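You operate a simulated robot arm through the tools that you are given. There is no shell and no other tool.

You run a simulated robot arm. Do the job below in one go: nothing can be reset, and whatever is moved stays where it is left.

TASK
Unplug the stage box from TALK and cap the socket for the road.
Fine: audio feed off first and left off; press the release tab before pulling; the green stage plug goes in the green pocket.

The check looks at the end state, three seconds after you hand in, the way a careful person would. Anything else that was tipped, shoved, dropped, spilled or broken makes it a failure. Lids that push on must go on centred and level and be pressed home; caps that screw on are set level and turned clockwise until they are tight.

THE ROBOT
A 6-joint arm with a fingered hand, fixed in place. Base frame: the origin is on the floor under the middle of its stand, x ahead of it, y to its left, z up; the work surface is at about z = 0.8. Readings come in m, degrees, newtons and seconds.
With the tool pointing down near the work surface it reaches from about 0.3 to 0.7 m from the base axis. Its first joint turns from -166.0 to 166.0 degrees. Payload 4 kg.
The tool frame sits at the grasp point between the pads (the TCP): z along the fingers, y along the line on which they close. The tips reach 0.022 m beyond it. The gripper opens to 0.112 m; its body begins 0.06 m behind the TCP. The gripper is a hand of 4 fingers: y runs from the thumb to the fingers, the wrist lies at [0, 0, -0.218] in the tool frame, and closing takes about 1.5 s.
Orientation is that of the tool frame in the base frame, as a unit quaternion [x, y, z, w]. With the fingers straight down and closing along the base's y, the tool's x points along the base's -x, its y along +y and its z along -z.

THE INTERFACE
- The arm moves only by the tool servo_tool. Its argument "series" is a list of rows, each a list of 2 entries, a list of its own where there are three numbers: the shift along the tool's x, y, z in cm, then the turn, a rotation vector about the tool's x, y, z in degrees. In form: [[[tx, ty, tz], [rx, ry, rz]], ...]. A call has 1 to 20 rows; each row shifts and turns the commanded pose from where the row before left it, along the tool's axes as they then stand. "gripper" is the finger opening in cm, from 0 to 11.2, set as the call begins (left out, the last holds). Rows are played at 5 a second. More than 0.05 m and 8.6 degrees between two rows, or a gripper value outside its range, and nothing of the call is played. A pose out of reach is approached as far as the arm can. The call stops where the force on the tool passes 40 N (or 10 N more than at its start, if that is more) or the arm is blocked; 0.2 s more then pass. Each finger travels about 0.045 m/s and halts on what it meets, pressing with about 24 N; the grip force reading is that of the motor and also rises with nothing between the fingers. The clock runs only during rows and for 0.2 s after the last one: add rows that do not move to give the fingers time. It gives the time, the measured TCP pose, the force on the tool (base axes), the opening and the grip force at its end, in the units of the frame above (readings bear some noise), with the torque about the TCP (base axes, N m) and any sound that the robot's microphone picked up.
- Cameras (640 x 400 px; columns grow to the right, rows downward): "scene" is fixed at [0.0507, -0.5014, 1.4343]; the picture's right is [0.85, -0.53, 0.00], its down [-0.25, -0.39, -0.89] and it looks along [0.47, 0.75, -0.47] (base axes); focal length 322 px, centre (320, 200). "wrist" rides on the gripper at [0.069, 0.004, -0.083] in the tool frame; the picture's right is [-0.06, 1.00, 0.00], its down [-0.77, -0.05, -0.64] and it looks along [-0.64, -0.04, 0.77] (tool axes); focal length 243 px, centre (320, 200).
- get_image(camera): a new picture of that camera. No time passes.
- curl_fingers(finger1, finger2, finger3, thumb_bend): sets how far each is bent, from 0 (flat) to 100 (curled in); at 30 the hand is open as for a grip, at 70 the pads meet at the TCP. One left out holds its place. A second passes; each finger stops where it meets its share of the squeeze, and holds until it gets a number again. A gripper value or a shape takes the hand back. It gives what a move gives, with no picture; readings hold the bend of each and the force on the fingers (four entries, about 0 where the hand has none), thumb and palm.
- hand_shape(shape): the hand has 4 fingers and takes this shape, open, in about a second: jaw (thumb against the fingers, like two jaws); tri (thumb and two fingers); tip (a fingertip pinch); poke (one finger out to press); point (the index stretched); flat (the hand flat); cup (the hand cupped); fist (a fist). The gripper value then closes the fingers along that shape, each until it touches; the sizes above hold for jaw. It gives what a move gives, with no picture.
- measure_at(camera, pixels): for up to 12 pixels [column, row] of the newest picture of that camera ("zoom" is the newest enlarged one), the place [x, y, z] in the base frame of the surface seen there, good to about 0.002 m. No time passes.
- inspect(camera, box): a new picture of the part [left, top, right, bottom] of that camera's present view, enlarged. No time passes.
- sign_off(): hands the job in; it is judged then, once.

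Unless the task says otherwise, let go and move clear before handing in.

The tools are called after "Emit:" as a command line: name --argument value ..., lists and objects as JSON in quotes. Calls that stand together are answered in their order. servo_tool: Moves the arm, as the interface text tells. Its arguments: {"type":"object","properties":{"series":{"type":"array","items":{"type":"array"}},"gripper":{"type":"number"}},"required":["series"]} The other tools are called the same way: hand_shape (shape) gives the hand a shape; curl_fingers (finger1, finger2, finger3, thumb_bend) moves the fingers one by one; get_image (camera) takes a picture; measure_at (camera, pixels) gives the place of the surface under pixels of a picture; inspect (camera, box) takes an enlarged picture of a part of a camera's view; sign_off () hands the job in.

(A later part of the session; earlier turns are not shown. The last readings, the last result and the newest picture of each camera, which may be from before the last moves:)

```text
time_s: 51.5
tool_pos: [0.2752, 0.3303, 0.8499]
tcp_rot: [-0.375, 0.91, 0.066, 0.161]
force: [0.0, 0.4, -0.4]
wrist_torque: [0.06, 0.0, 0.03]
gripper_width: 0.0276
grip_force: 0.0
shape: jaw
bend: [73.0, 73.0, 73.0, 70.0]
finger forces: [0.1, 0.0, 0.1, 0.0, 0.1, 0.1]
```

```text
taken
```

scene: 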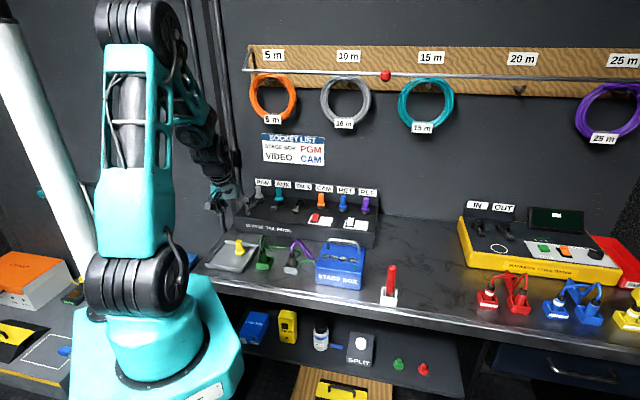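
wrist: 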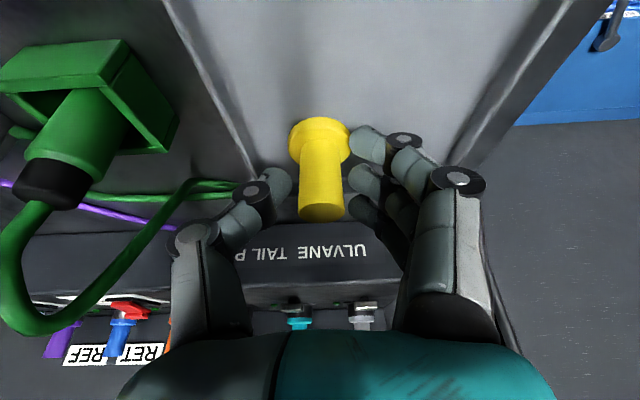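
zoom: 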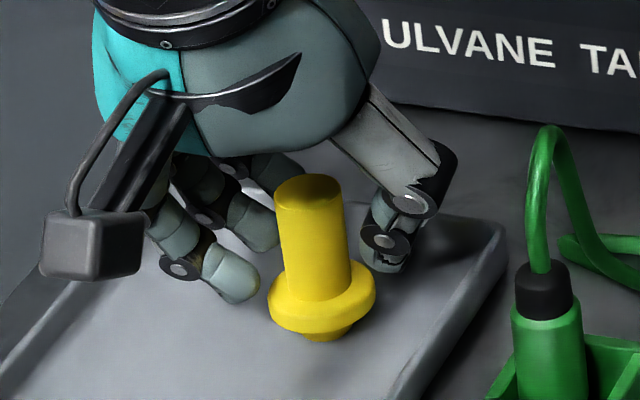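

The cap is upright again. I'll rise 6 cm and shape the hand finger by finger: outer fingers curled away, middle finger and thumb open for a balanced two-finger pinch.

Emit:
servo_tool --series '[[[-1.026, 0, -2.82], [0, 0, 0]], [[-1.026, 0, -2.82], [0, 0, 0]], [[0, 0, 0], [0, 0, 0]]]'

Emit:
curl_fingers --finger1 100 --finger2 50 --finger3 100 --thumb_bend 50

Emit:
get_image --camera "wrist"

Emit:
inspect --camera "scene" --box '[200, 200, 296, 260]'

```text
time_s: 52.3
tool_pos: [0.2767, 0.3308, 0.911]
tcp_rot: [-0.376, 0.91, 0.065, 0.16]
force: [0.0, 0.8, -0.7]
wrist_torque: [-0.01, -0.01, -0.01]
gripper_width: 0.0277
grip_force: 0.1
shape: jaw
bend: [73.0, 73.0, 73.0, 70.0]
finger forces: [0.0, 0.0, 0.0, 0.0, 0.0, 0.0]
```

```text
time_s: 53.3
tool_pos: [0.2764, 0.3297, 0.9109]
tcp_rot: [-0.377, 0.91, 0.066, 0.161]
force: [0.2, 0.3, -0.5]
wrist_torque: [0.01, 0.02, 0.01]
gripper_width: 0.0377
grip_force: 0.1
shape: fingers
bend: [100.0, 50.0, 100.0, 50.0]
finger forces: [0.0, 0.1, 0.0, 0.0, 0.0, 0.1]
```

```text
taken
```

wrist: 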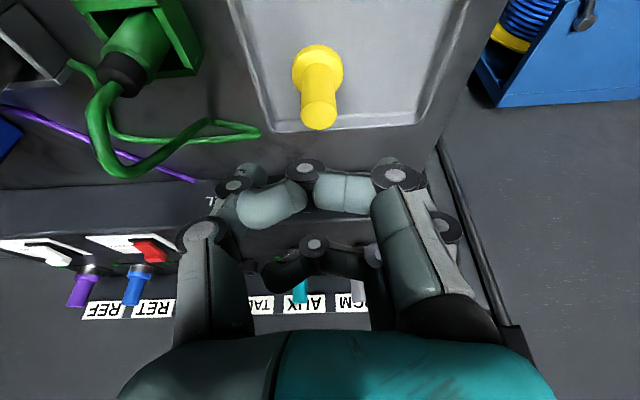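

```text
6.67 times, centred on (248, 230) of scene
```

zoom: 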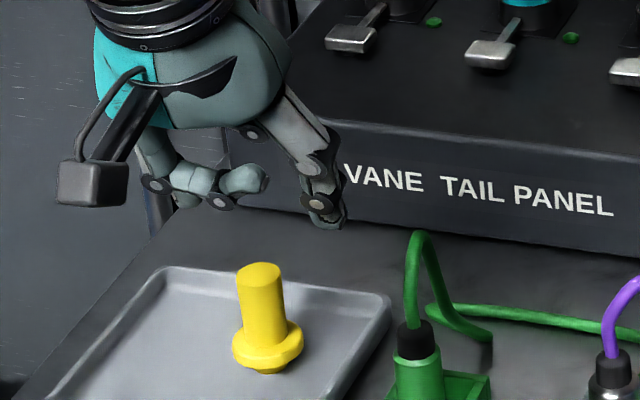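

Outer fingers are curled, and the thumb/middle opening reads 3.8 cm. I'll zoom in to check the middle finger and thumb tips relative to the cap.

Emit:
inspect --camera "scene" --box '[212, 212, 260, 242]'

Emit:
measure_at --camera "zoom" --pixels '[[210, 145], [180, 180], [240, 175], [300, 150], [330, 150], [430, 180], [450, 205], [430, 130], [180, 195]]'

Emit:
inspect --camera "wrist" --box '[210, 145, 450, 295]'

```text
13.33 times, centred on (236, 227) of scene
```

zoom: 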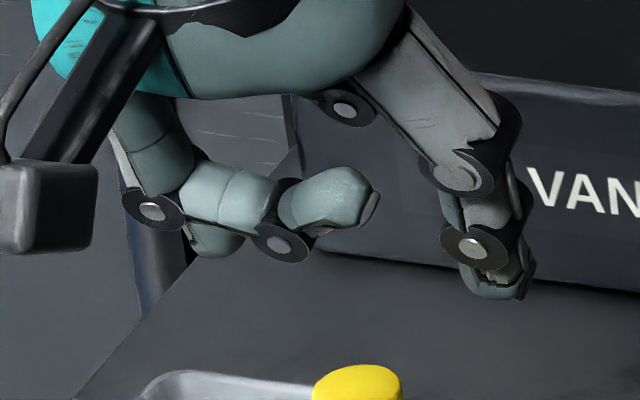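

```text
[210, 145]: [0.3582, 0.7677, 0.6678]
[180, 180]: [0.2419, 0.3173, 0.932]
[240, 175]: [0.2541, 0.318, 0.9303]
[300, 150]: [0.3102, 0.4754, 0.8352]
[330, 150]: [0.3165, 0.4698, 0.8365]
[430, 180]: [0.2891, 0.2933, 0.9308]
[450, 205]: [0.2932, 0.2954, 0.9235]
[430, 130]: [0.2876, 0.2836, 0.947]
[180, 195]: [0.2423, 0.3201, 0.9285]
```

```text
2.67 times, centred on (330, 220) of wrist
```

zoom: 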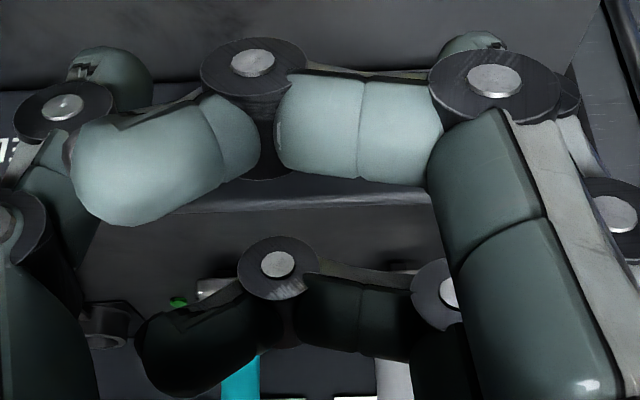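

Thumb and middle fingertips are at similar heights and the curled fingers stay above the stem top. I'll lower 6.2 cm around the cap.

Emit:
servo_tool --series '[[[1.026, 0, 2.82], [0, 0, 0]], [[1.094, 0, 3.0], [0, 0, 0]], [[0, 0, 0], [0, 0, 0]]]'

Emit:
get_image --camera "wrist"

Emit:
inspect --camera "scene" --box '[208, 222, 272, 262]'

```text
time_s: 54.1
tool_pos: [0.276, 0.3306, 0.8478]
tcp_rot: [-0.376, 0.91, 0.065, 0.161]
force: [0.3, 0.5, -0.9]
wrist_torque: [0.01, 0.03, 0.0]
gripper_width: 0.0378
grip_force: 0.0
shape: fingers
bend: [100.0, 50.0, 100.0, 50.0]
finger forces: [0.0, 0.0, 0.1, 0.1, 0.0, 0.0]
```

```text
taken
```

wrist: 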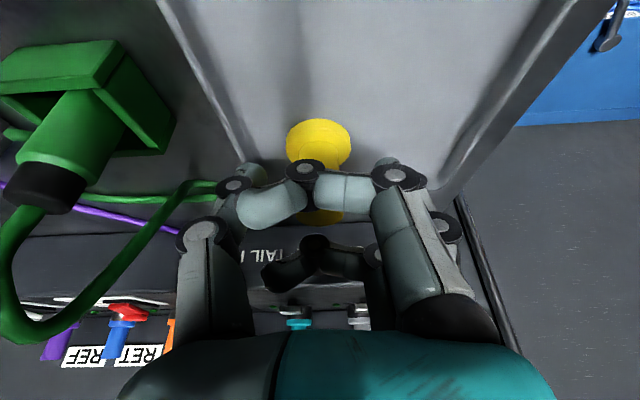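

```text
10.00 times, centred on (240, 242) of scene
```

zoom: 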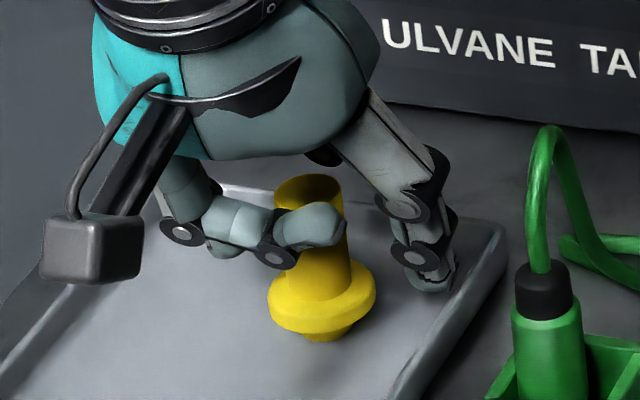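

No contact so far. I'll close the middle finger and thumb together, first to 58, then further.

Emit:
curl_fingers --finger2 58 --thumb_bend 58

Emit:
inspect --camera "scene" --box '[208, 222, 272, 262]'

Emit:
curl_fingers --finger2 68 --thumb_bend 68

Emit:
inspect --camera "scene" --box '[208, 222, 272, 262]'

Emit:
get_image --camera "wrist"

```text
time_s: 55.1
tool_pos: [0.2751, 0.3305, 0.8487]
tcp_rot: [-0.377, 0.91, 0.066, 0.161]
force: [-1.0, 0.0, -0.5]
wrist_torque: [-0.02, 0.0, 0.03]
gripper_width: 0.0346
grip_force: 0.1
shape: fingers
bend: [100.0, 57.0, 100.0, 57.0]
finger forces: [0.1, 0.1, 0.0, 0.1, 0.0, 0.0]
```

```text
10.00 times, centred on (240, 242) of scene
```

zoom: 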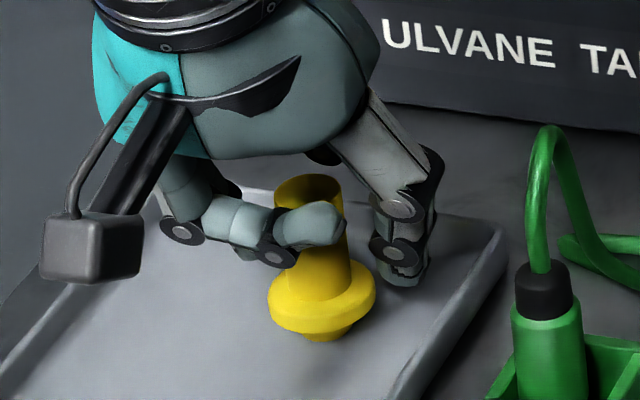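

```text
time_s: 56.1
tool_pos: [0.2751, 0.3318, 0.8485]
tcp_rot: [-0.376, 0.91, 0.065, 0.161]
force: [0.6, 0.8, 0.1]
wrist_torque: [0.01, 0.02, 0.0]
gripper_width: 0.0312
grip_force: 2.0
shape: fingers
bend: [100.0, 65.0, 100.0, 67.0]
finger forces: [0.0, 2.5, 0.0, 0.0, 2.2, 0.1]
```

```text
10.00 times, centred on (240, 242) of scene
```

zoom: 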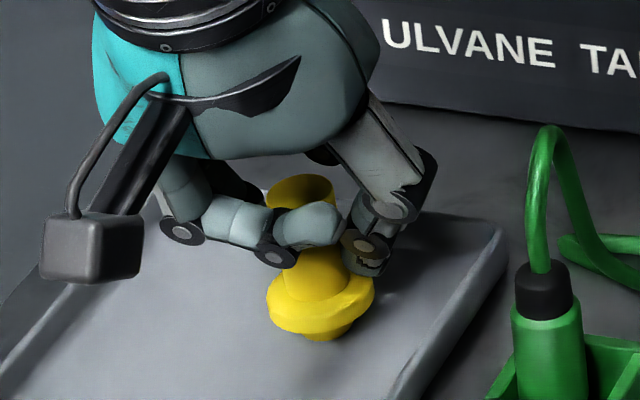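

```text
taken
```

wrist: 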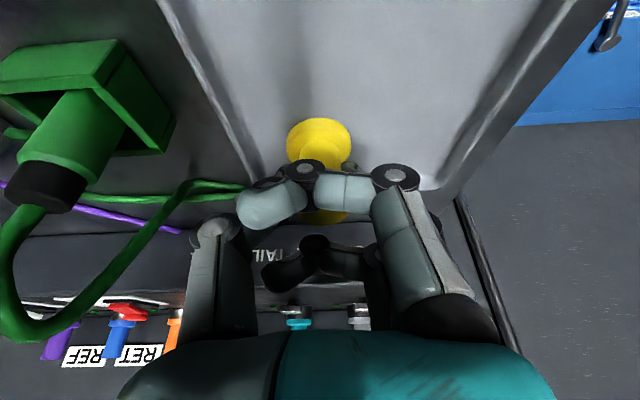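

The pinch is balanced (2.5 N / 2.2 N) and the cap is nearly upright. I'll increase the squeeze evenly.

Emit:
curl_fingers --finger2 76 --thumb_bend 74

Emit:
inspect --camera "scene" --box '[208, 222, 272, 262]'

Emit:
get_image --camera "wrist"

```text
time_s: 57.1
tool_pos: [0.2752, 0.3303, 0.848]
tcp_rot: [-0.377, 0.91, 0.066, 0.16]
force: [-0.2, 1.0, -0.3]
wrist_torque: [-0.04, 0.0, 0.01]
gripper_width: 0.0304
grip_force: 5.4
shape: fingers
bend: [100.0, 67.0, 100.0, 69.0]
finger forces: [0.1, 5.9, 0.0, 0.0, 6.3, 0.0]
```

```text
10.00 times, centred on (240, 242) of scene
```

zoom: 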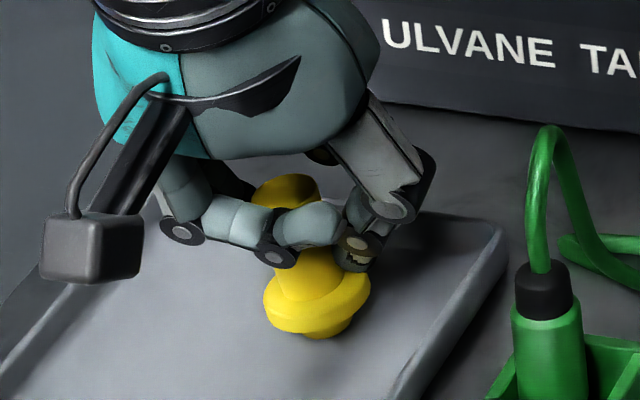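

```text
taken
```

wrist: 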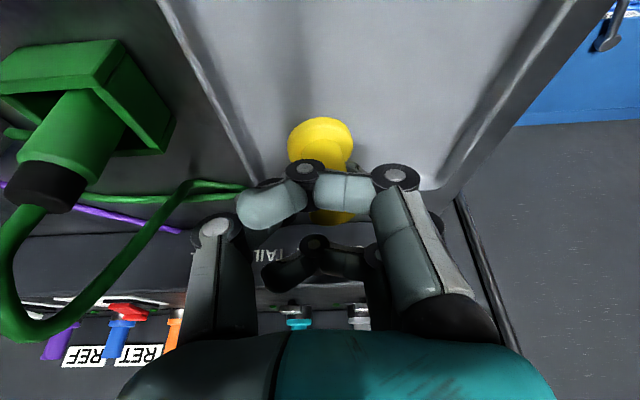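

The cap tips as the squeeze grows because the thumb touches higher than the finger: the natural pinch line is tilted. I'll open again, and re-grasp with the hand yawed so the thumb faces the robot and leaning ~18°, which levels the pinch and also helps reach at TALK.

Emit:
curl_fingers --finger2 50 --thumb_bend 50

Emit:
inspect --camera "scene" --box '[208, 222, 272, 262]'

Emit:
servo_tool --series '[[[-1.026, 0, -2.82], [0, 0, 0]], [[-1.026, 0, -2.82], [0, 0, 0]], [[-1.026, 0, -2.82], [0, 0, 0]], [[0, 0, 0], [0, 7, 0]], [[0, 0, 0], [0, 7, 0]], [[0, 0, 0], [0, 6, 0]], [[0, 0, 0], [0, 0, 0]]]'

Emit:
inspect --camera "scene" --box '[200, 200, 296, 260]'

```text
time_s: 58.1
tool_pos: [0.2756, 0.3314, 0.8488]
tcp_rot: [-0.377, 0.91, 0.066, 0.161]
force: [0.0, 0.4, -0.6]
wrist_torque: [0.02, -0.03, 0.04]
gripper_width: 0.0377
grip_force: 0.1
shape: fingers
bend: [100.0, 50.0, 100.0, 50.0]
finger forces: [0.0, 0.0, 0.1, 0.0, 0.0, 0.0]
```

```text
10.00 times, centred on (240, 242) of scene
```

zoom: 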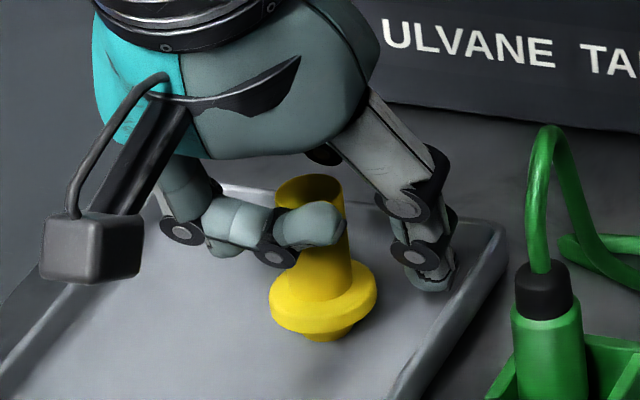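

```text
time_s: 59.7
tool_pos: [0.2763, 0.3299, 0.9383]
tcp_rot: [-0.381, 0.925, -0.001, 0.0]
force: [-0.7, 0.5, 0.2]
wrist_torque: [0.01, -0.02, 0.01]
gripper_width: 0.0377
grip_force: 0.1
shape: fingers
bend: [100.0, 50.0, 100.0, 50.0]
finger forces: [0.0, 0.1, 0.1, 0.0, 0.0, 0.0]
```

```text
6.67 times, centred on (248, 230) of scene
```

zoom: 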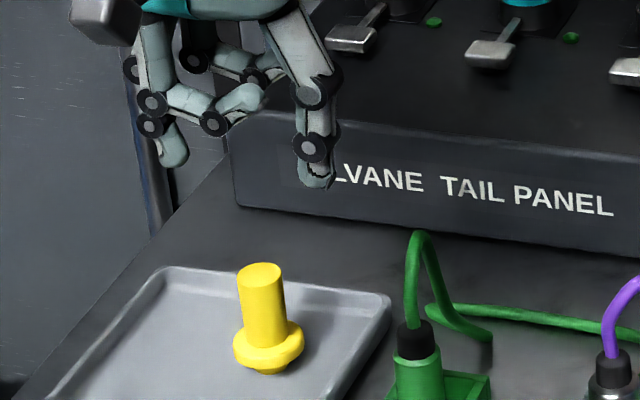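

The cap settled upright again. I'll now yaw the hand 90° (thumb toward the robot, fingers toward the panel) and lean it 16°, then look.

Emit:
servo_tool --series '[[[0, 0, 0], [0, 0, 7.5]], [[0, 0, 0], [0, 0, 7.5]], [[0, 0, 0], [0, 0, 7.5]], [[0, 0, 0], [0, 0, 7.5]], [[0, 0, 0], [0, 0, 7.5]], [[0, 0, 0], [0, 0, 7.5]], [[0, 0, 0], [0, 0, 7.5]], [[0, 0, 0], [0, 0, 7.5]], [[0, 0, 0], [0, 0, 7.5]], [[0, 0, 0], [0, 0, 7.5]], [[0, 0, 0], [0, 0, 7.5]], [[0, 0, 0], [0, 0, 7.5]], [[0, 0, 0], [-8, 0, 0]], [[0, 0, 0], [-8, 0, 0]], [[0, 0, 0], [0, 0, 0]]]'

Emit:
get_image --camera "wrist"

Emit:
get_image --camera "scene"

Emit:
inspect --camera "scene" --box '[200, 200, 296, 260]'

```text
time_s: 62.9
tool_pos: [0.2765, 0.3305, 0.9383]
tcp_rot: [0.381, 0.914, 0.128, 0.054]
force: [-0.7, -0.1, -0.3]
wrist_torque: [-0.01, -0.01, 0.0]
gripper_width: 0.0375
grip_force: 0.1
shape: fingers
bend: [100.0, 50.0, 100.0, 50.0]
finger forces: [0.1, 0.1, 0.1, 0.0, 0.2, 0.1]
```

```text
taken
```

wrist: 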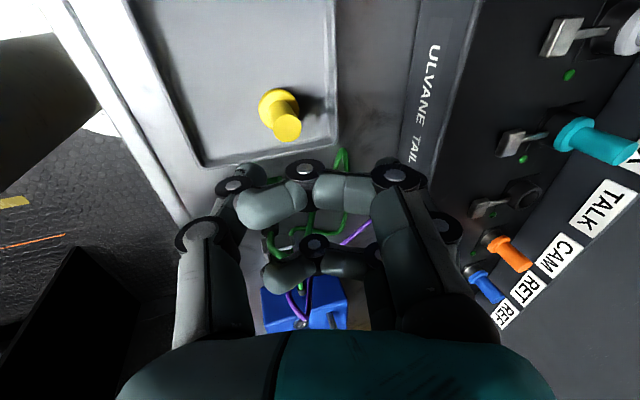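

```text
taken
```

scene: 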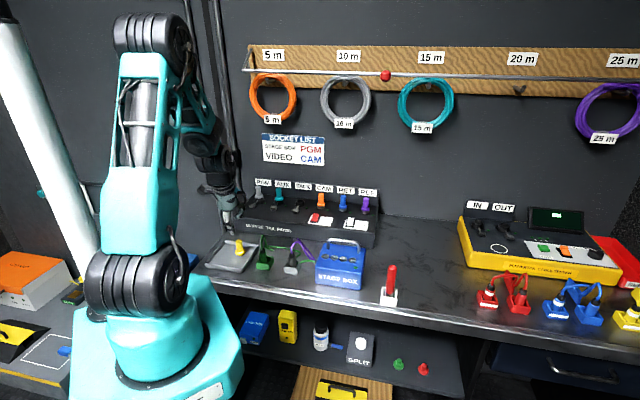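

```text
6.67 times, centred on (248, 230) of scene
```

zoom: 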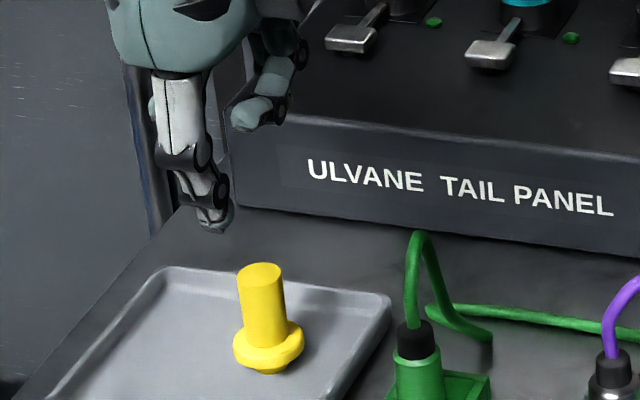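

Hand reoriented. I'll re-measure the cap's position since it was nudged.

Emit:
inspect --camera "wrist" --box '[230, 70, 326, 150]'

Emit:
measure_at --camera "zoom" --pixels '[[365, 270], [310, 260], [425, 260], [365, 215], [370, 325], [330, 150], [240, 150], [200, 250]]'

Emit:
inspect --camera "scene" --box '[220, 230, 260, 260]'

Emit:
measure_at --camera "zoom" --pixels '[[310, 150], [310, 180], [315, 230], [265, 230], [365, 230], [315, 260]]'

```text
5.00 times, centred on (278, 110) of wrist
```

zoom: 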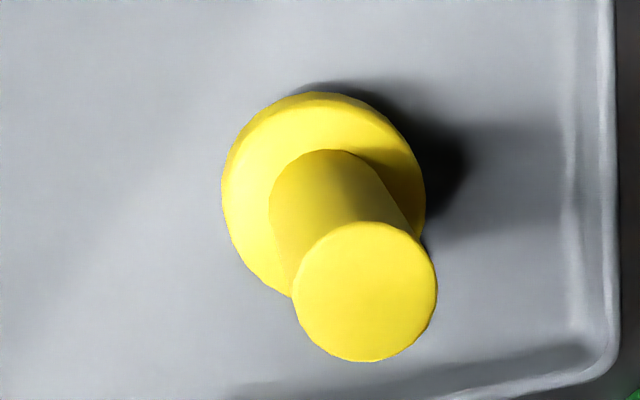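

```text
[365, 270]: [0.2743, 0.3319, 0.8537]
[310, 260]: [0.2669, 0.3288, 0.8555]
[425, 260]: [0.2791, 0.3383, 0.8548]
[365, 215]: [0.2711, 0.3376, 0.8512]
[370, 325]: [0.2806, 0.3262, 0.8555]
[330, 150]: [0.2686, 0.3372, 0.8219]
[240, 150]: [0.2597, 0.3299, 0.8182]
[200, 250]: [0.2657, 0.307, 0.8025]
```

```text
13.33 times, centred on (240, 245) of scene
```

zoom: 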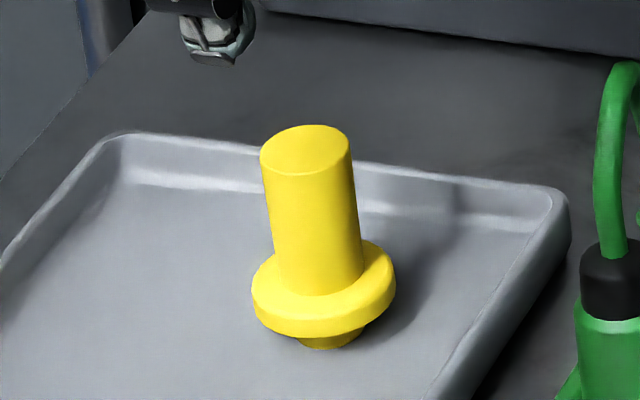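

```text
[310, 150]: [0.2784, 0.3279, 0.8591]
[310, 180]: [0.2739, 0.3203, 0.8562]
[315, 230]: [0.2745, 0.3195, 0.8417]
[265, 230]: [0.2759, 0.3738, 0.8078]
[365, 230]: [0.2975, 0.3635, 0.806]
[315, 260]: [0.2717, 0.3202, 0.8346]
```

Cap axis ≈ (0.2757,0.3312), still upright. I'll shift so the leaning fingertips straddle it, and lower 8 cm.

Emit:
servo_tool --series '[[[0.11, -0.48, -0.138], [0, 0, 0]], [[0, -0.75, 2.6], [0, 0, 0]], [[0, -0.75, 2.6], [0, 0, 0]], [[0, 0, 0], [0, 0, 0]]]'

Emit:
get_image --camera "wrist"

Emit:
inspect --camera "scene" --box '[208, 218, 272, 258]'

```text
time_s: 63.9
tool_pos: [0.2726, 0.328, 0.8842]
tcp_rot: [0.381, 0.914, 0.129, 0.055]
force: [-0.2, 0.5, -0.5]
wrist_torque: [0.0, -0.02, 0.03]
gripper_width: 0.0377
grip_force: 0.1
shape: fingers
bend: [100.0, 50.0, 100.0, 50.0]
finger forces: [0.0, 0.0, 0.0, 0.0, 0.1, 0.0]
```

```text
taken
```

wrist: 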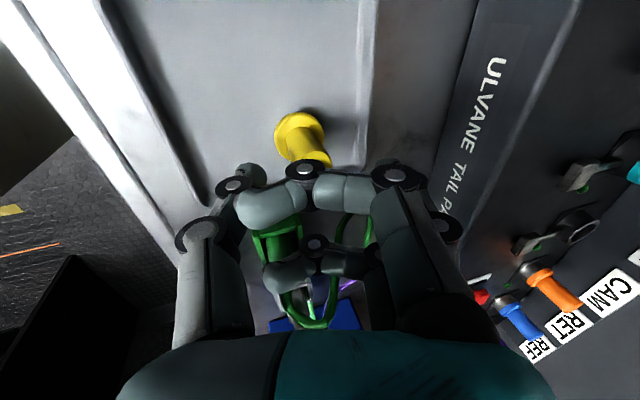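

```text
10.00 times, centred on (240, 238) of scene
```

zoom: 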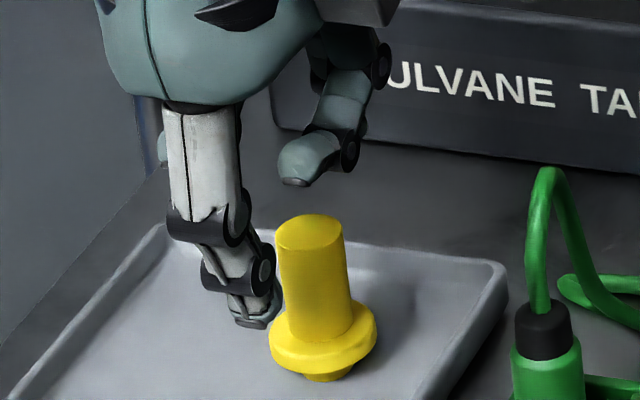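

Thumb and fingers straddle the stem along the panel direction. I'll go down the remaining 2.7 cm.

Emit:
servo_tool --series '[[[0, -0.37, 1.3], [0, 0, 0]], [[0, -0.37, 1.3], [0, 0, 0]], [[0, 0, 0], [0, 0, 0]]]'

Emit:
get_image --camera "wrist"

Emit:
inspect --camera "scene" --box '[208, 218, 272, 258]'

```text
time_s: 64.7
tool_pos: [0.2708, 0.3271, 0.8564]
tcp_rot: [0.381, 0.914, 0.128, 0.054]
force: [0.2, 0.3, 0.0]
wrist_torque: [-0.02, 0.04, 0.04]
gripper_width: 0.0378
grip_force: 0.1
shape: fingers
bend: [100.0, 50.0, 100.0, 50.0]
finger forces: [0.0, 0.0, 0.0, 0.0, 0.1, 0.1]
```

```text
taken
```

wrist: 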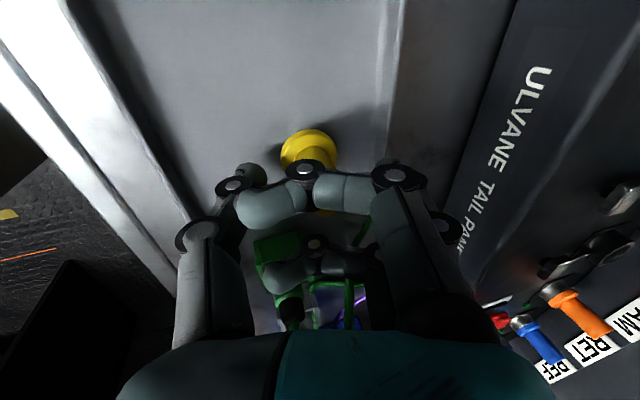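

```text
10.00 times, centred on (240, 238) of scene
```

zoom: 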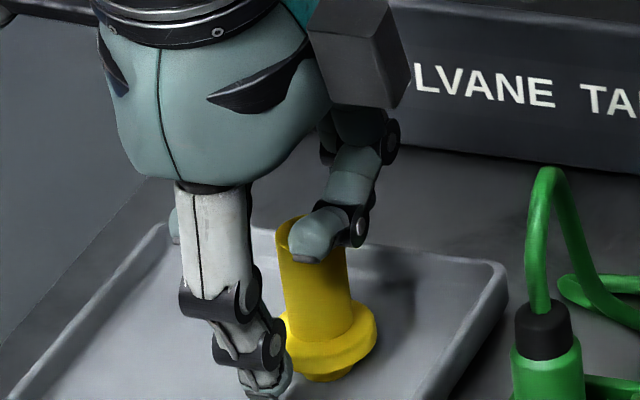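

Still no contact. I'll close the middle finger and thumb evenly and watch the forces.

Emit:
curl_fingers --finger2 60 --thumb_bend 60

Emit:
curl_fingers --finger2 67 --thumb_bend 67

Emit:
inspect --camera "scene" --box '[208, 218, 272, 258]'

Emit:
inspect --camera "wrist" --box '[210, 110, 410, 235]'

```text
time_s: 65.7
tool_pos: [0.2719, 0.328, 0.8585]
tcp_rot: [0.381, 0.914, 0.128, 0.055]
force: [-0.5, 0.0, -0.8]
wrist_torque: [0.02, 0.0, 0.0]
gripper_width: 0.0336
grip_force: 0.0
shape: fingers
bend: [100.0, 60.0, 100.0, 60.0]
finger forces: [0.0, 0.1, 0.0, 0.1, 0.0, 0.0]
```

```text
time_s: 66.7
tool_pos: [0.2706, 0.3288, 0.8567]
tcp_rot: [0.381, 0.914, 0.127, 0.054]
force: [0.0, -0.7, 0.5]
wrist_torque: [-0.01, 0.0, 0.0]
gripper_width: 0.032
grip_force: 2.3
shape: fingers
bend: [100.0, 63.0, 100.0, 65.0]
finger forces: [0.0, 2.4, 0.1, 0.0, 2.5, 0.0]
```

```text
10.00 times, centred on (240, 238) of scene
```

zoom: 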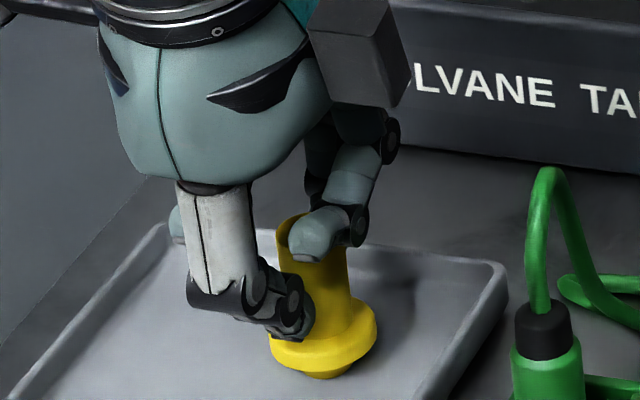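

```text
3.20 times, centred on (310, 172) of wrist
```

zoom: 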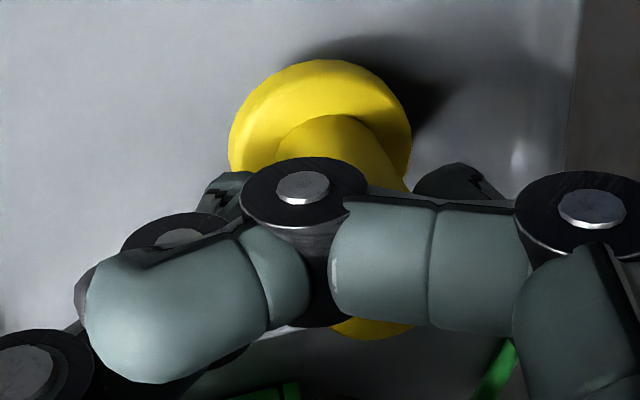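

Balanced light contact (2.4/2.5 N) and the cap looks upright. I'll squeeze further.

Emit:
curl_fingers --finger2 75 --thumb_bend 75

Emit:
inspect --camera "scene" --box '[208, 218, 272, 258]'

Emit:
curl_fingers --finger2 83 --thumb_bend 83

Emit:
inspect --camera "scene" --box '[208, 218, 272, 258]'

Emit:
inspect --camera "wrist" --box '[210, 110, 410, 235]'

```text
time_s: 67.7
tool_pos: [0.272, 0.3261, 0.857]
tcp_rot: [0.381, 0.914, 0.128, 0.055]
force: [0.2, -0.8, -0.3]
wrist_torque: [-0.02, 0.0, 0.0]
gripper_width: 0.0305
grip_force: 7.8
shape: fingers
bend: [100.0, 64.0, 100.0, 69.0]
finger forces: [0.0, 7.7, 0.1, 0.0, 7.8, 0.1]
```

```text
10.00 times, centred on (240, 238) of scene
```

zoom: 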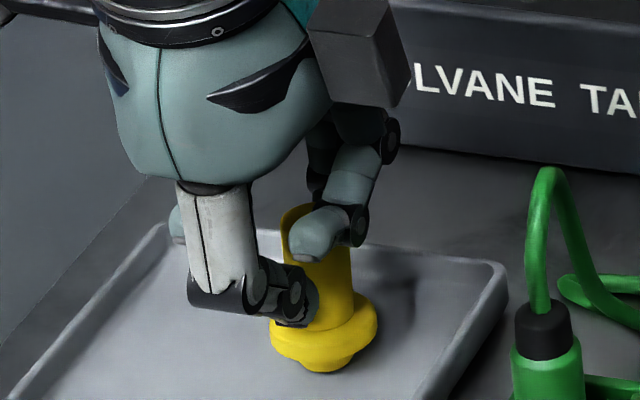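

```text
time_s: 68.7
tool_pos: [0.2724, 0.3277, 0.858]
tcp_rot: [0.38, 0.914, 0.128, 0.054]
force: [-0.3, -0.9, 0.0]
wrist_torque: [0.03, 0.0, 0.0]
gripper_width: 0.0285
grip_force: 9.9
shape: fingers
bend: [100.0, 60.0, 100.0, 75.0]
finger forces: [0.0, 9.6, 0.0, 0.0, 9.6, 0.0]
```

```text
10.00 times, centred on (240, 238) of scene
```

zoom: 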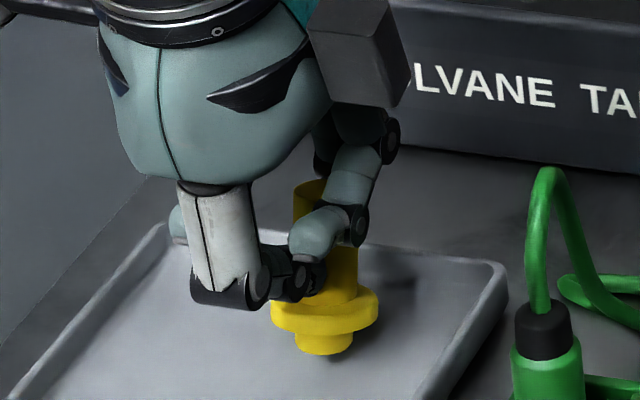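

```text
3.20 times, centred on (310, 172) of wrist
```

zoom: 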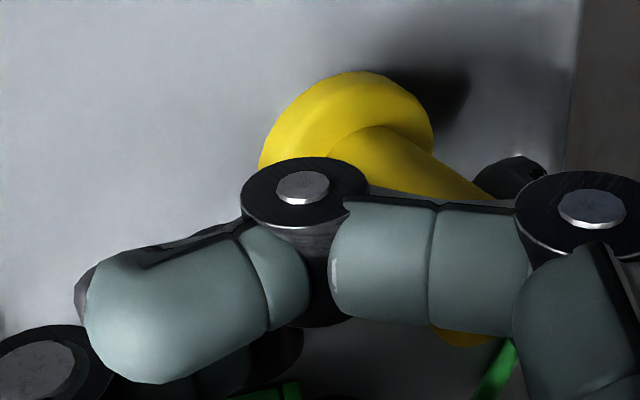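

The thumb overpowered the finger and tipped the cap toward the panel. I'll back off to light contact so it stands up again, then squeeze with the finger leading.

Emit:
curl_fingers --finger2 66 --thumb_bend 64

Emit:
inspect --camera "scene" --box '[208, 218, 272, 258]'

Emit:
curl_fingers --finger2 74 --thumb_bend 68

Emit:
inspect --camera "scene" --box '[208, 218, 272, 258]'

```text
time_s: 69.7
tool_pos: [0.2709, 0.3273, 0.8581]
tcp_rot: [0.38, 0.914, 0.129, 0.054]
force: [-1.2, 0.6, 0.4]
wrist_torque: [0.0, 0.02, -0.01]
gripper_width: 0.0323
grip_force: 1.2
shape: fingers
bend: [100.0, 64.0, 100.0, 64.0]
finger forces: [0.0, 1.3, 0.0, 0.0, 1.3, 0.0]
```

```text
10.00 times, centred on (240, 238) of scene
```

zoom: 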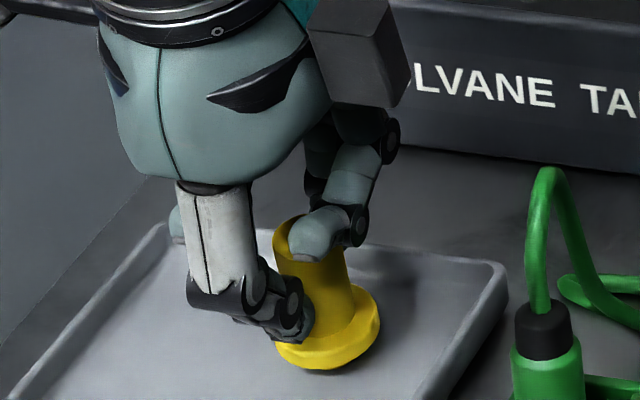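

```text
time_s: 70.7
tool_pos: [0.271, 0.3285, 0.858]
tcp_rot: [0.381, 0.914, 0.129, 0.055]
force: [0.1, -0.1, -0.3]
wrist_torque: [0.03, 0.01, -0.03]
gripper_width: 0.0317
grip_force: 6.4
shape: fingers
bend: [100.0, 71.0, 100.0, 65.0]
finger forces: [0.0, 6.1, 0.0, 0.1, 6.2, 0.1]
```

```text
10.00 times, centred on (240, 238) of scene
```

zoom: 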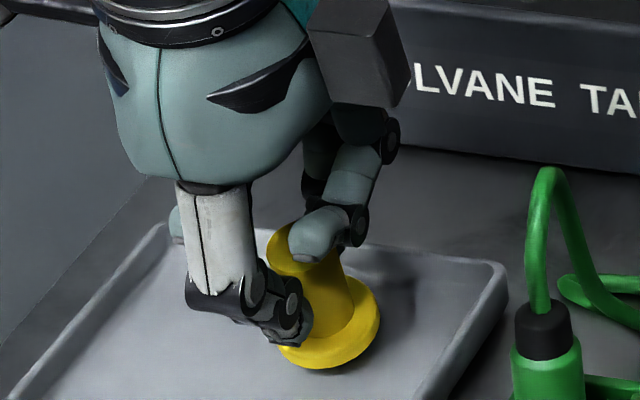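

The lean is steered by the balance of the two: 75/75 leaned it slightly toward the panel, 74/68 toward the robot. I'll try 75/72.

Emit:
curl_fingers --finger2 75 --thumb_bend 73

Emit:
inspect --camera "scene" --box '[208, 218, 272, 258]'

Emit:
inspect --camera "wrist" --box '[210, 110, 410, 235]'

```text
time_s: 71.7
tool_pos: [0.2719, 0.3276, 0.8574]
tcp_rot: [0.381, 0.914, 0.128, 0.054]
force: [-0.2, -0.5, 0.8]
wrist_torque: [0.02, 0.01, -0.01]
gripper_width: 0.0313
grip_force: 7.9
shape: fingers
bend: [100.0, 71.0, 100.0, 68.0]
finger forces: [0.0, 8.2, 0.0, 0.0, 8.3, 0.0]
```

```text
10.00 times, centred on (240, 238) of scene
```

zoom: 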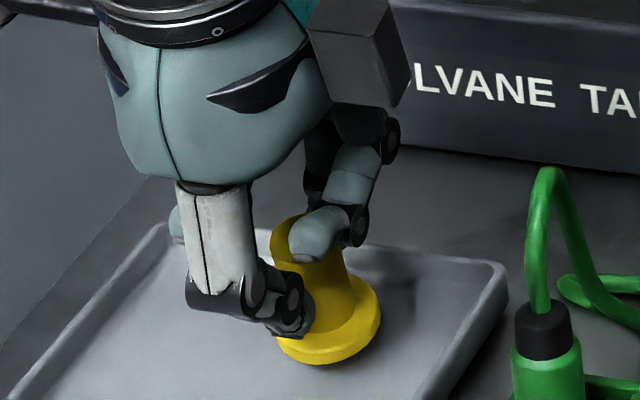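

```text
3.20 times, centred on (310, 172) of wrist
```

zoom: 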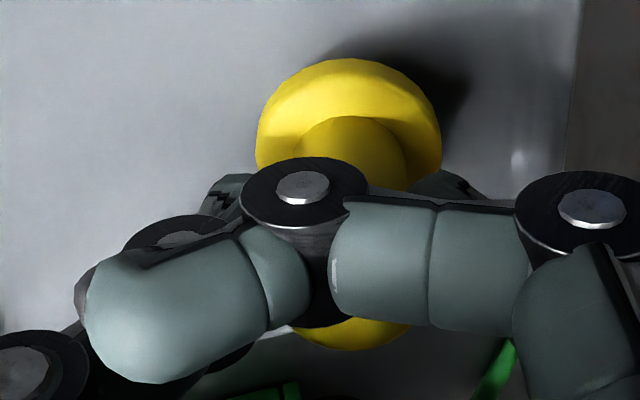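

Held with 8 N now, leaning slightly toward the robot. A bit more thumb should bring it upright: 76/76.

Emit:
curl_fingers --finger2 76 --thumb_bend 76

Emit:
inspect --camera "scene" --box '[208, 218, 272, 258]'

Emit:
inspect --camera "wrist" --box '[210, 110, 410, 235]'

```text
time_s: 72.7
tool_pos: [0.2714, 0.3273, 0.8578]
tcp_rot: [0.38, 0.914, 0.129, 0.054]
force: [-0.1, 0.0, 0.0]
wrist_torque: [-0.02, 0.03, 0.03]
gripper_width: 0.0303
grip_force: 8.5
shape: fingers
bend: [100.0, 71.0, 100.0, 69.0]
finger forces: [0.1, 8.7, 0.0, 0.0, 8.8, 0.0]
```

```text
10.00 times, centred on (240, 238) of scene
```

zoom: 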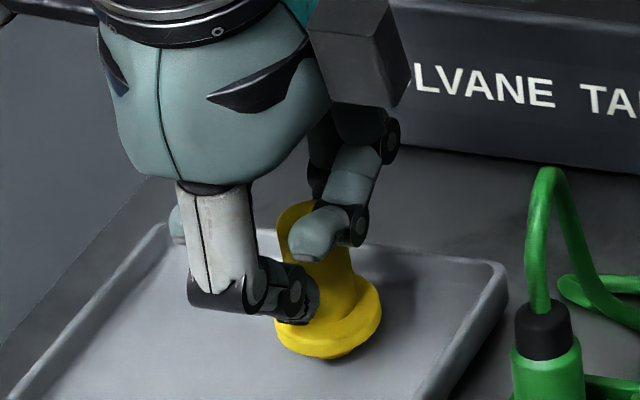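

```text
3.20 times, centred on (310, 172) of wrist
```

zoom: 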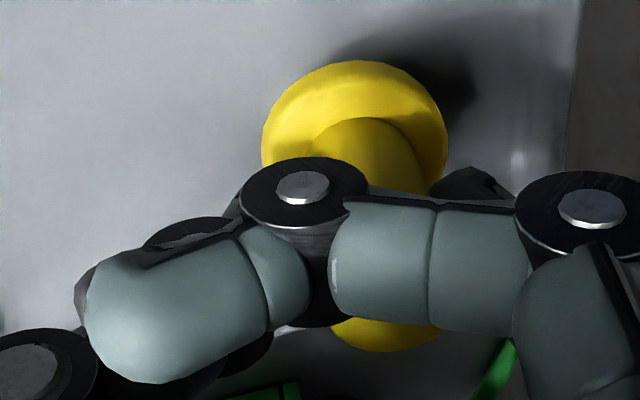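

Held at 8.7 N and close to upright. I'll lift 4 cm and measure the cap's attitude in the hand.

Emit:
servo_tool --series '[[[0, 0.28, -0.96], [0, 0, 0]], [[0, 0.41, -1.44], [0, 0, 0]], [[0, 0.55, -1.92], [0, 0, 0]], [[0, 0.55, -1.92], [0, 0, 0]], [[0, 0, 0], [0, 0, 0]]]'

Emit:
inspect --camera "scene" --box '[212, 210, 260, 240]'

Emit:
get_image --camera "wrist"

```text
time_s: 73.9
tool_pos: [0.2717, 0.3277, 0.9224]
tcp_rot: [0.38, 0.915, 0.128, 0.055]
force: [0.1, 1.0, -0.3]
wrist_torque: [0.01, -0.03, 0.01]
gripper_width: 0.0302
grip_force: 8.7
shape: fingers
bend: [100.0, 71.0, 100.0, 69.0]
finger forces: [0.1, 8.7, 0.1, 0.1, 8.8, 0.0]
```

```text
13.33 times, centred on (236, 225) of scene
```

zoom: 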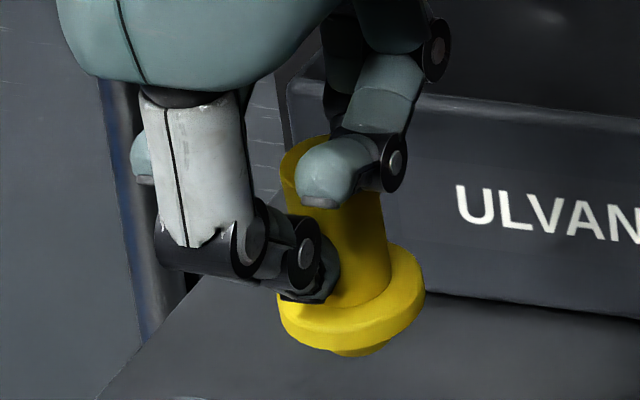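

```text
taken
```

wrist: 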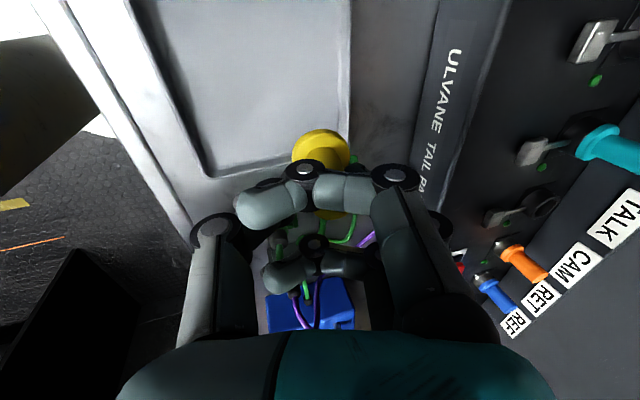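

The cap is held. I'll sample points on the flange and stem from both cameras to get its tilt.

Emit:
measure_at --camera "zoom" --pixels '[[395, 262], [415, 275], [400, 300], [370, 315], [335, 325], [300, 318], [370, 240], [350, 240], [360, 215], [380, 225], [355, 190], [300, 170]]'

Emit:
inspect --camera "wrist" --box '[260, 115, 388, 225]'

Emit:
measure_at --camera "zoom" --pixels '[[220, 130], [260, 90], [320, 75], [380, 100], [390, 140], [300, 110], [280, 130], [350, 120], [330, 150]]'

```text
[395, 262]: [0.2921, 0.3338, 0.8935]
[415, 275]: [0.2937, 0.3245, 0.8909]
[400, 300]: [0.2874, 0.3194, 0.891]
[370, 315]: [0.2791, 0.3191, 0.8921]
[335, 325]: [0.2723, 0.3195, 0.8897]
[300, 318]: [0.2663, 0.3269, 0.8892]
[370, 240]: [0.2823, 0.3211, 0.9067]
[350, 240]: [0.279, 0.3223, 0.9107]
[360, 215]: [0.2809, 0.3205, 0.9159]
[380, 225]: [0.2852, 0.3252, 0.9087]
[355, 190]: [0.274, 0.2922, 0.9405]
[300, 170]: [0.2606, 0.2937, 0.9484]
```

```text
3.64 times, centred on (324, 170) of wrist
```

zoom: 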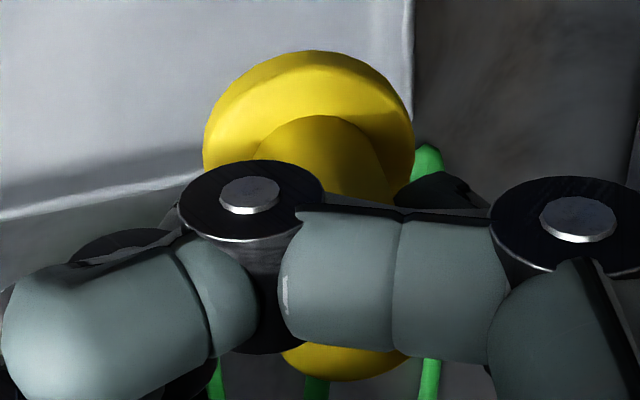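

```text
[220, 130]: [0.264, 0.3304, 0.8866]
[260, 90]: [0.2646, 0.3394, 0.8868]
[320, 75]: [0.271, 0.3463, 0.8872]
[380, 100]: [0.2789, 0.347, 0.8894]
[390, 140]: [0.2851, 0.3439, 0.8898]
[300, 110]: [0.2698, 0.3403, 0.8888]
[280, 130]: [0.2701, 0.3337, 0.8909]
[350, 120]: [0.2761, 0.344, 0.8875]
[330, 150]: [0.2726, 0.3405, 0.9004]
```

Flange points rise about 11° toward +u and about 6° toward +v, so the stem leans toward AUX/robot. I'll rotate the hand to level the cap and measure again.

Emit:
servo_tool --series '[[[0, 0.3, -1.0], [3, 4.8, 1.4]], [[0, 0.3, -1.0], [2, 4.8, 1.4]], [[0, 0, 0], [0, 0, 0]]]'

Emit:
inspect --camera "scene" --box '[212, 205, 260, 235]'

Emit:
inspect --camera "wrist" --box '[260, 115, 388, 225]'

Emit:
measure_at --camera "zoom" --pixels '[[215, 140], [230, 110], [260, 85], [300, 72], [340, 75], [380, 100], [400, 130], [405, 155], [280, 355], [330, 365], [380, 355]]'

```text
time_s: 74.7
tool_pos: [0.2719, 0.3272, 0.9438]
tcp_rot: [0.392, 0.911, 0.121, -0.043]
force: [0.5, -0.1, -0.8]
wrist_torque: [0.03, 0.02, -0.01]
gripper_width: 0.0303
grip_force: 9.1
shape: fingers
bend: [100.0, 71.0, 100.0, 69.0]
finger forces: [0.0, 8.7, 0.0, 0.1, 8.8, 0.0]
```

```text
13.33 times, centred on (236, 220) of scene
```

zoom: 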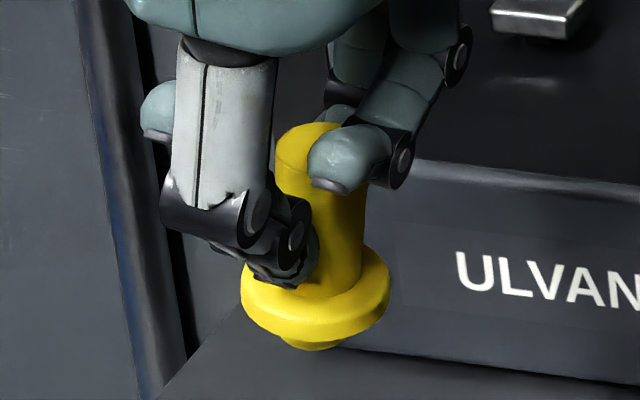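

```text
3.64 times, centred on (324, 170) of wrist
```

zoom: 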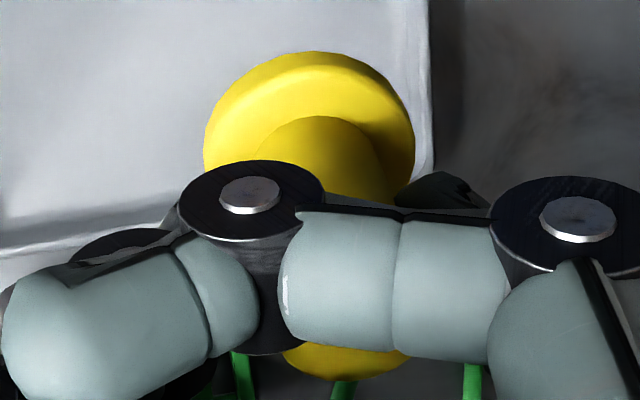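

```text
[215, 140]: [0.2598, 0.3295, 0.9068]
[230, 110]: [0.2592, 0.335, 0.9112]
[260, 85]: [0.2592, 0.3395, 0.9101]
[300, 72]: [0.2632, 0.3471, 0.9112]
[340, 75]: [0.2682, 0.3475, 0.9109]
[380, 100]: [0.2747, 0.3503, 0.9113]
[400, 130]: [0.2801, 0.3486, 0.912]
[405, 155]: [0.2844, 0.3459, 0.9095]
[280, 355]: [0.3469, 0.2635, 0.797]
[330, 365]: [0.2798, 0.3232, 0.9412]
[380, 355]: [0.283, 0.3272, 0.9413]
```

The flange now measures level within about 2°. I'll measure the cap's centre relative to the TCP.

Emit:
inspect --camera "scene" --box '[212, 205, 260, 235]'

Emit:
measure_at --camera "zoom" --pixels '[[345, 235], [345, 205], [330, 250], [360, 240], [355, 205], [300, 140], [295, 165], [315, 322], [270, 312], [365, 305], [312, 345], [380, 285]]'

```text
13.33 times, centred on (236, 220) of scene
```

zoom: 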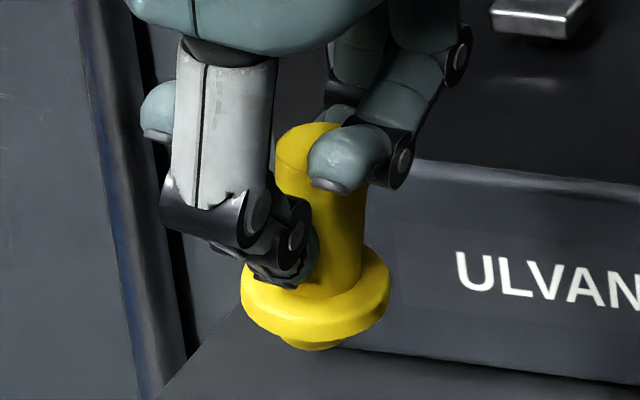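

```text
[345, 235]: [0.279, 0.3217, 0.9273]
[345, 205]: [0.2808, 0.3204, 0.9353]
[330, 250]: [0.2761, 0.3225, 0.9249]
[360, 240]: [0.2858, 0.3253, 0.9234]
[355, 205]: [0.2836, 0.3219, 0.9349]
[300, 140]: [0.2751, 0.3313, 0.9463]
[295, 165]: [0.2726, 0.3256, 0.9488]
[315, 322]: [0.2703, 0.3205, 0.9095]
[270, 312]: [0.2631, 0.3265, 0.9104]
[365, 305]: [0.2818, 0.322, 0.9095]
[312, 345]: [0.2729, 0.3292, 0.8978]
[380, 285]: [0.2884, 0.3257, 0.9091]
```

Cap axis is offset from the TCP by about u −3.7 mm, v +7.4 mm, with its flange bottom ~4 cm below the TCP. I'll raise it, slide along u, then forward toward TALK, stopping short to look.

Emit:
servo_tool --series '[[[0.71, 0.765, -3.97], [0, 0, 0]], [[-4.235, 0.186, -0.722], [0, 0, 0]], [[-4.235, 0.186, -0.722], [0, 0, 0]], [[-4.235, 0.186, -0.722], [0, 0, 0]], [[0.044, 4.12, 0.804], [0, 0, 0]], [[0.044, 4.12, 0.804], [0, 0, 0]], [[0.044, 4.12, 0.804], [0, 0, 0]], [[0.044, 4.12, 0.804], [0, 0, 0]], [[0.03, 2.94, 0.57], [0, 0, 0]], [[0, 0, 0], [0, 0, 0]]]'

Emit:
get_image --camera "scene"

Emit:
get_image --camera "wrist"

Emit:
inspect --camera "scene" --box '[260, 150, 356, 210]'

```text
time_s: 76.9
tool_pos: [0.5032, 0.3752, 0.9846]
tcp_rot: [0.392, 0.911, 0.12, -0.042]
force: [-0.2, -1.0, -0.6]
wrist_torque: [0.02, -0.01, 0.0]
gripper_width: 0.0303
grip_force: 8.7
shape: fingers
bend: [100.0, 71.0, 100.0, 69.0]
finger forces: [0.0, 8.8, 0.0, 0.0, 8.8, 0.1]
```

```text
taken
```

scene: 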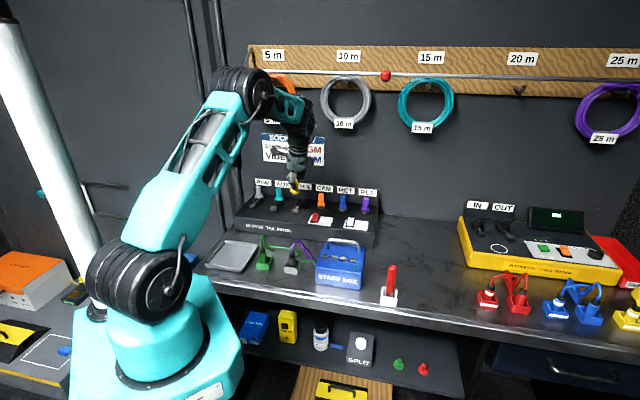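

```text
taken
```

wrist: 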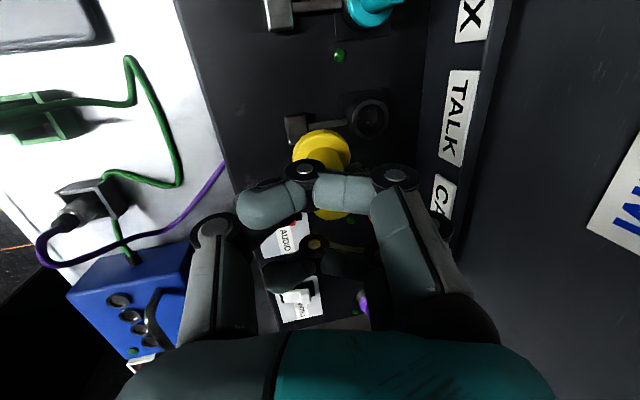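

```text
6.67 times, centred on (308, 180) of scene
```

zoom: 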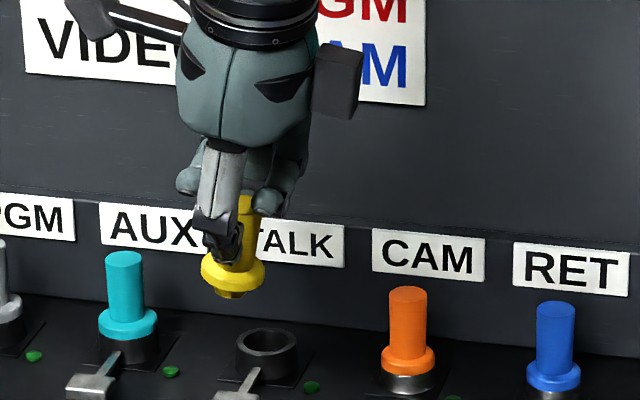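

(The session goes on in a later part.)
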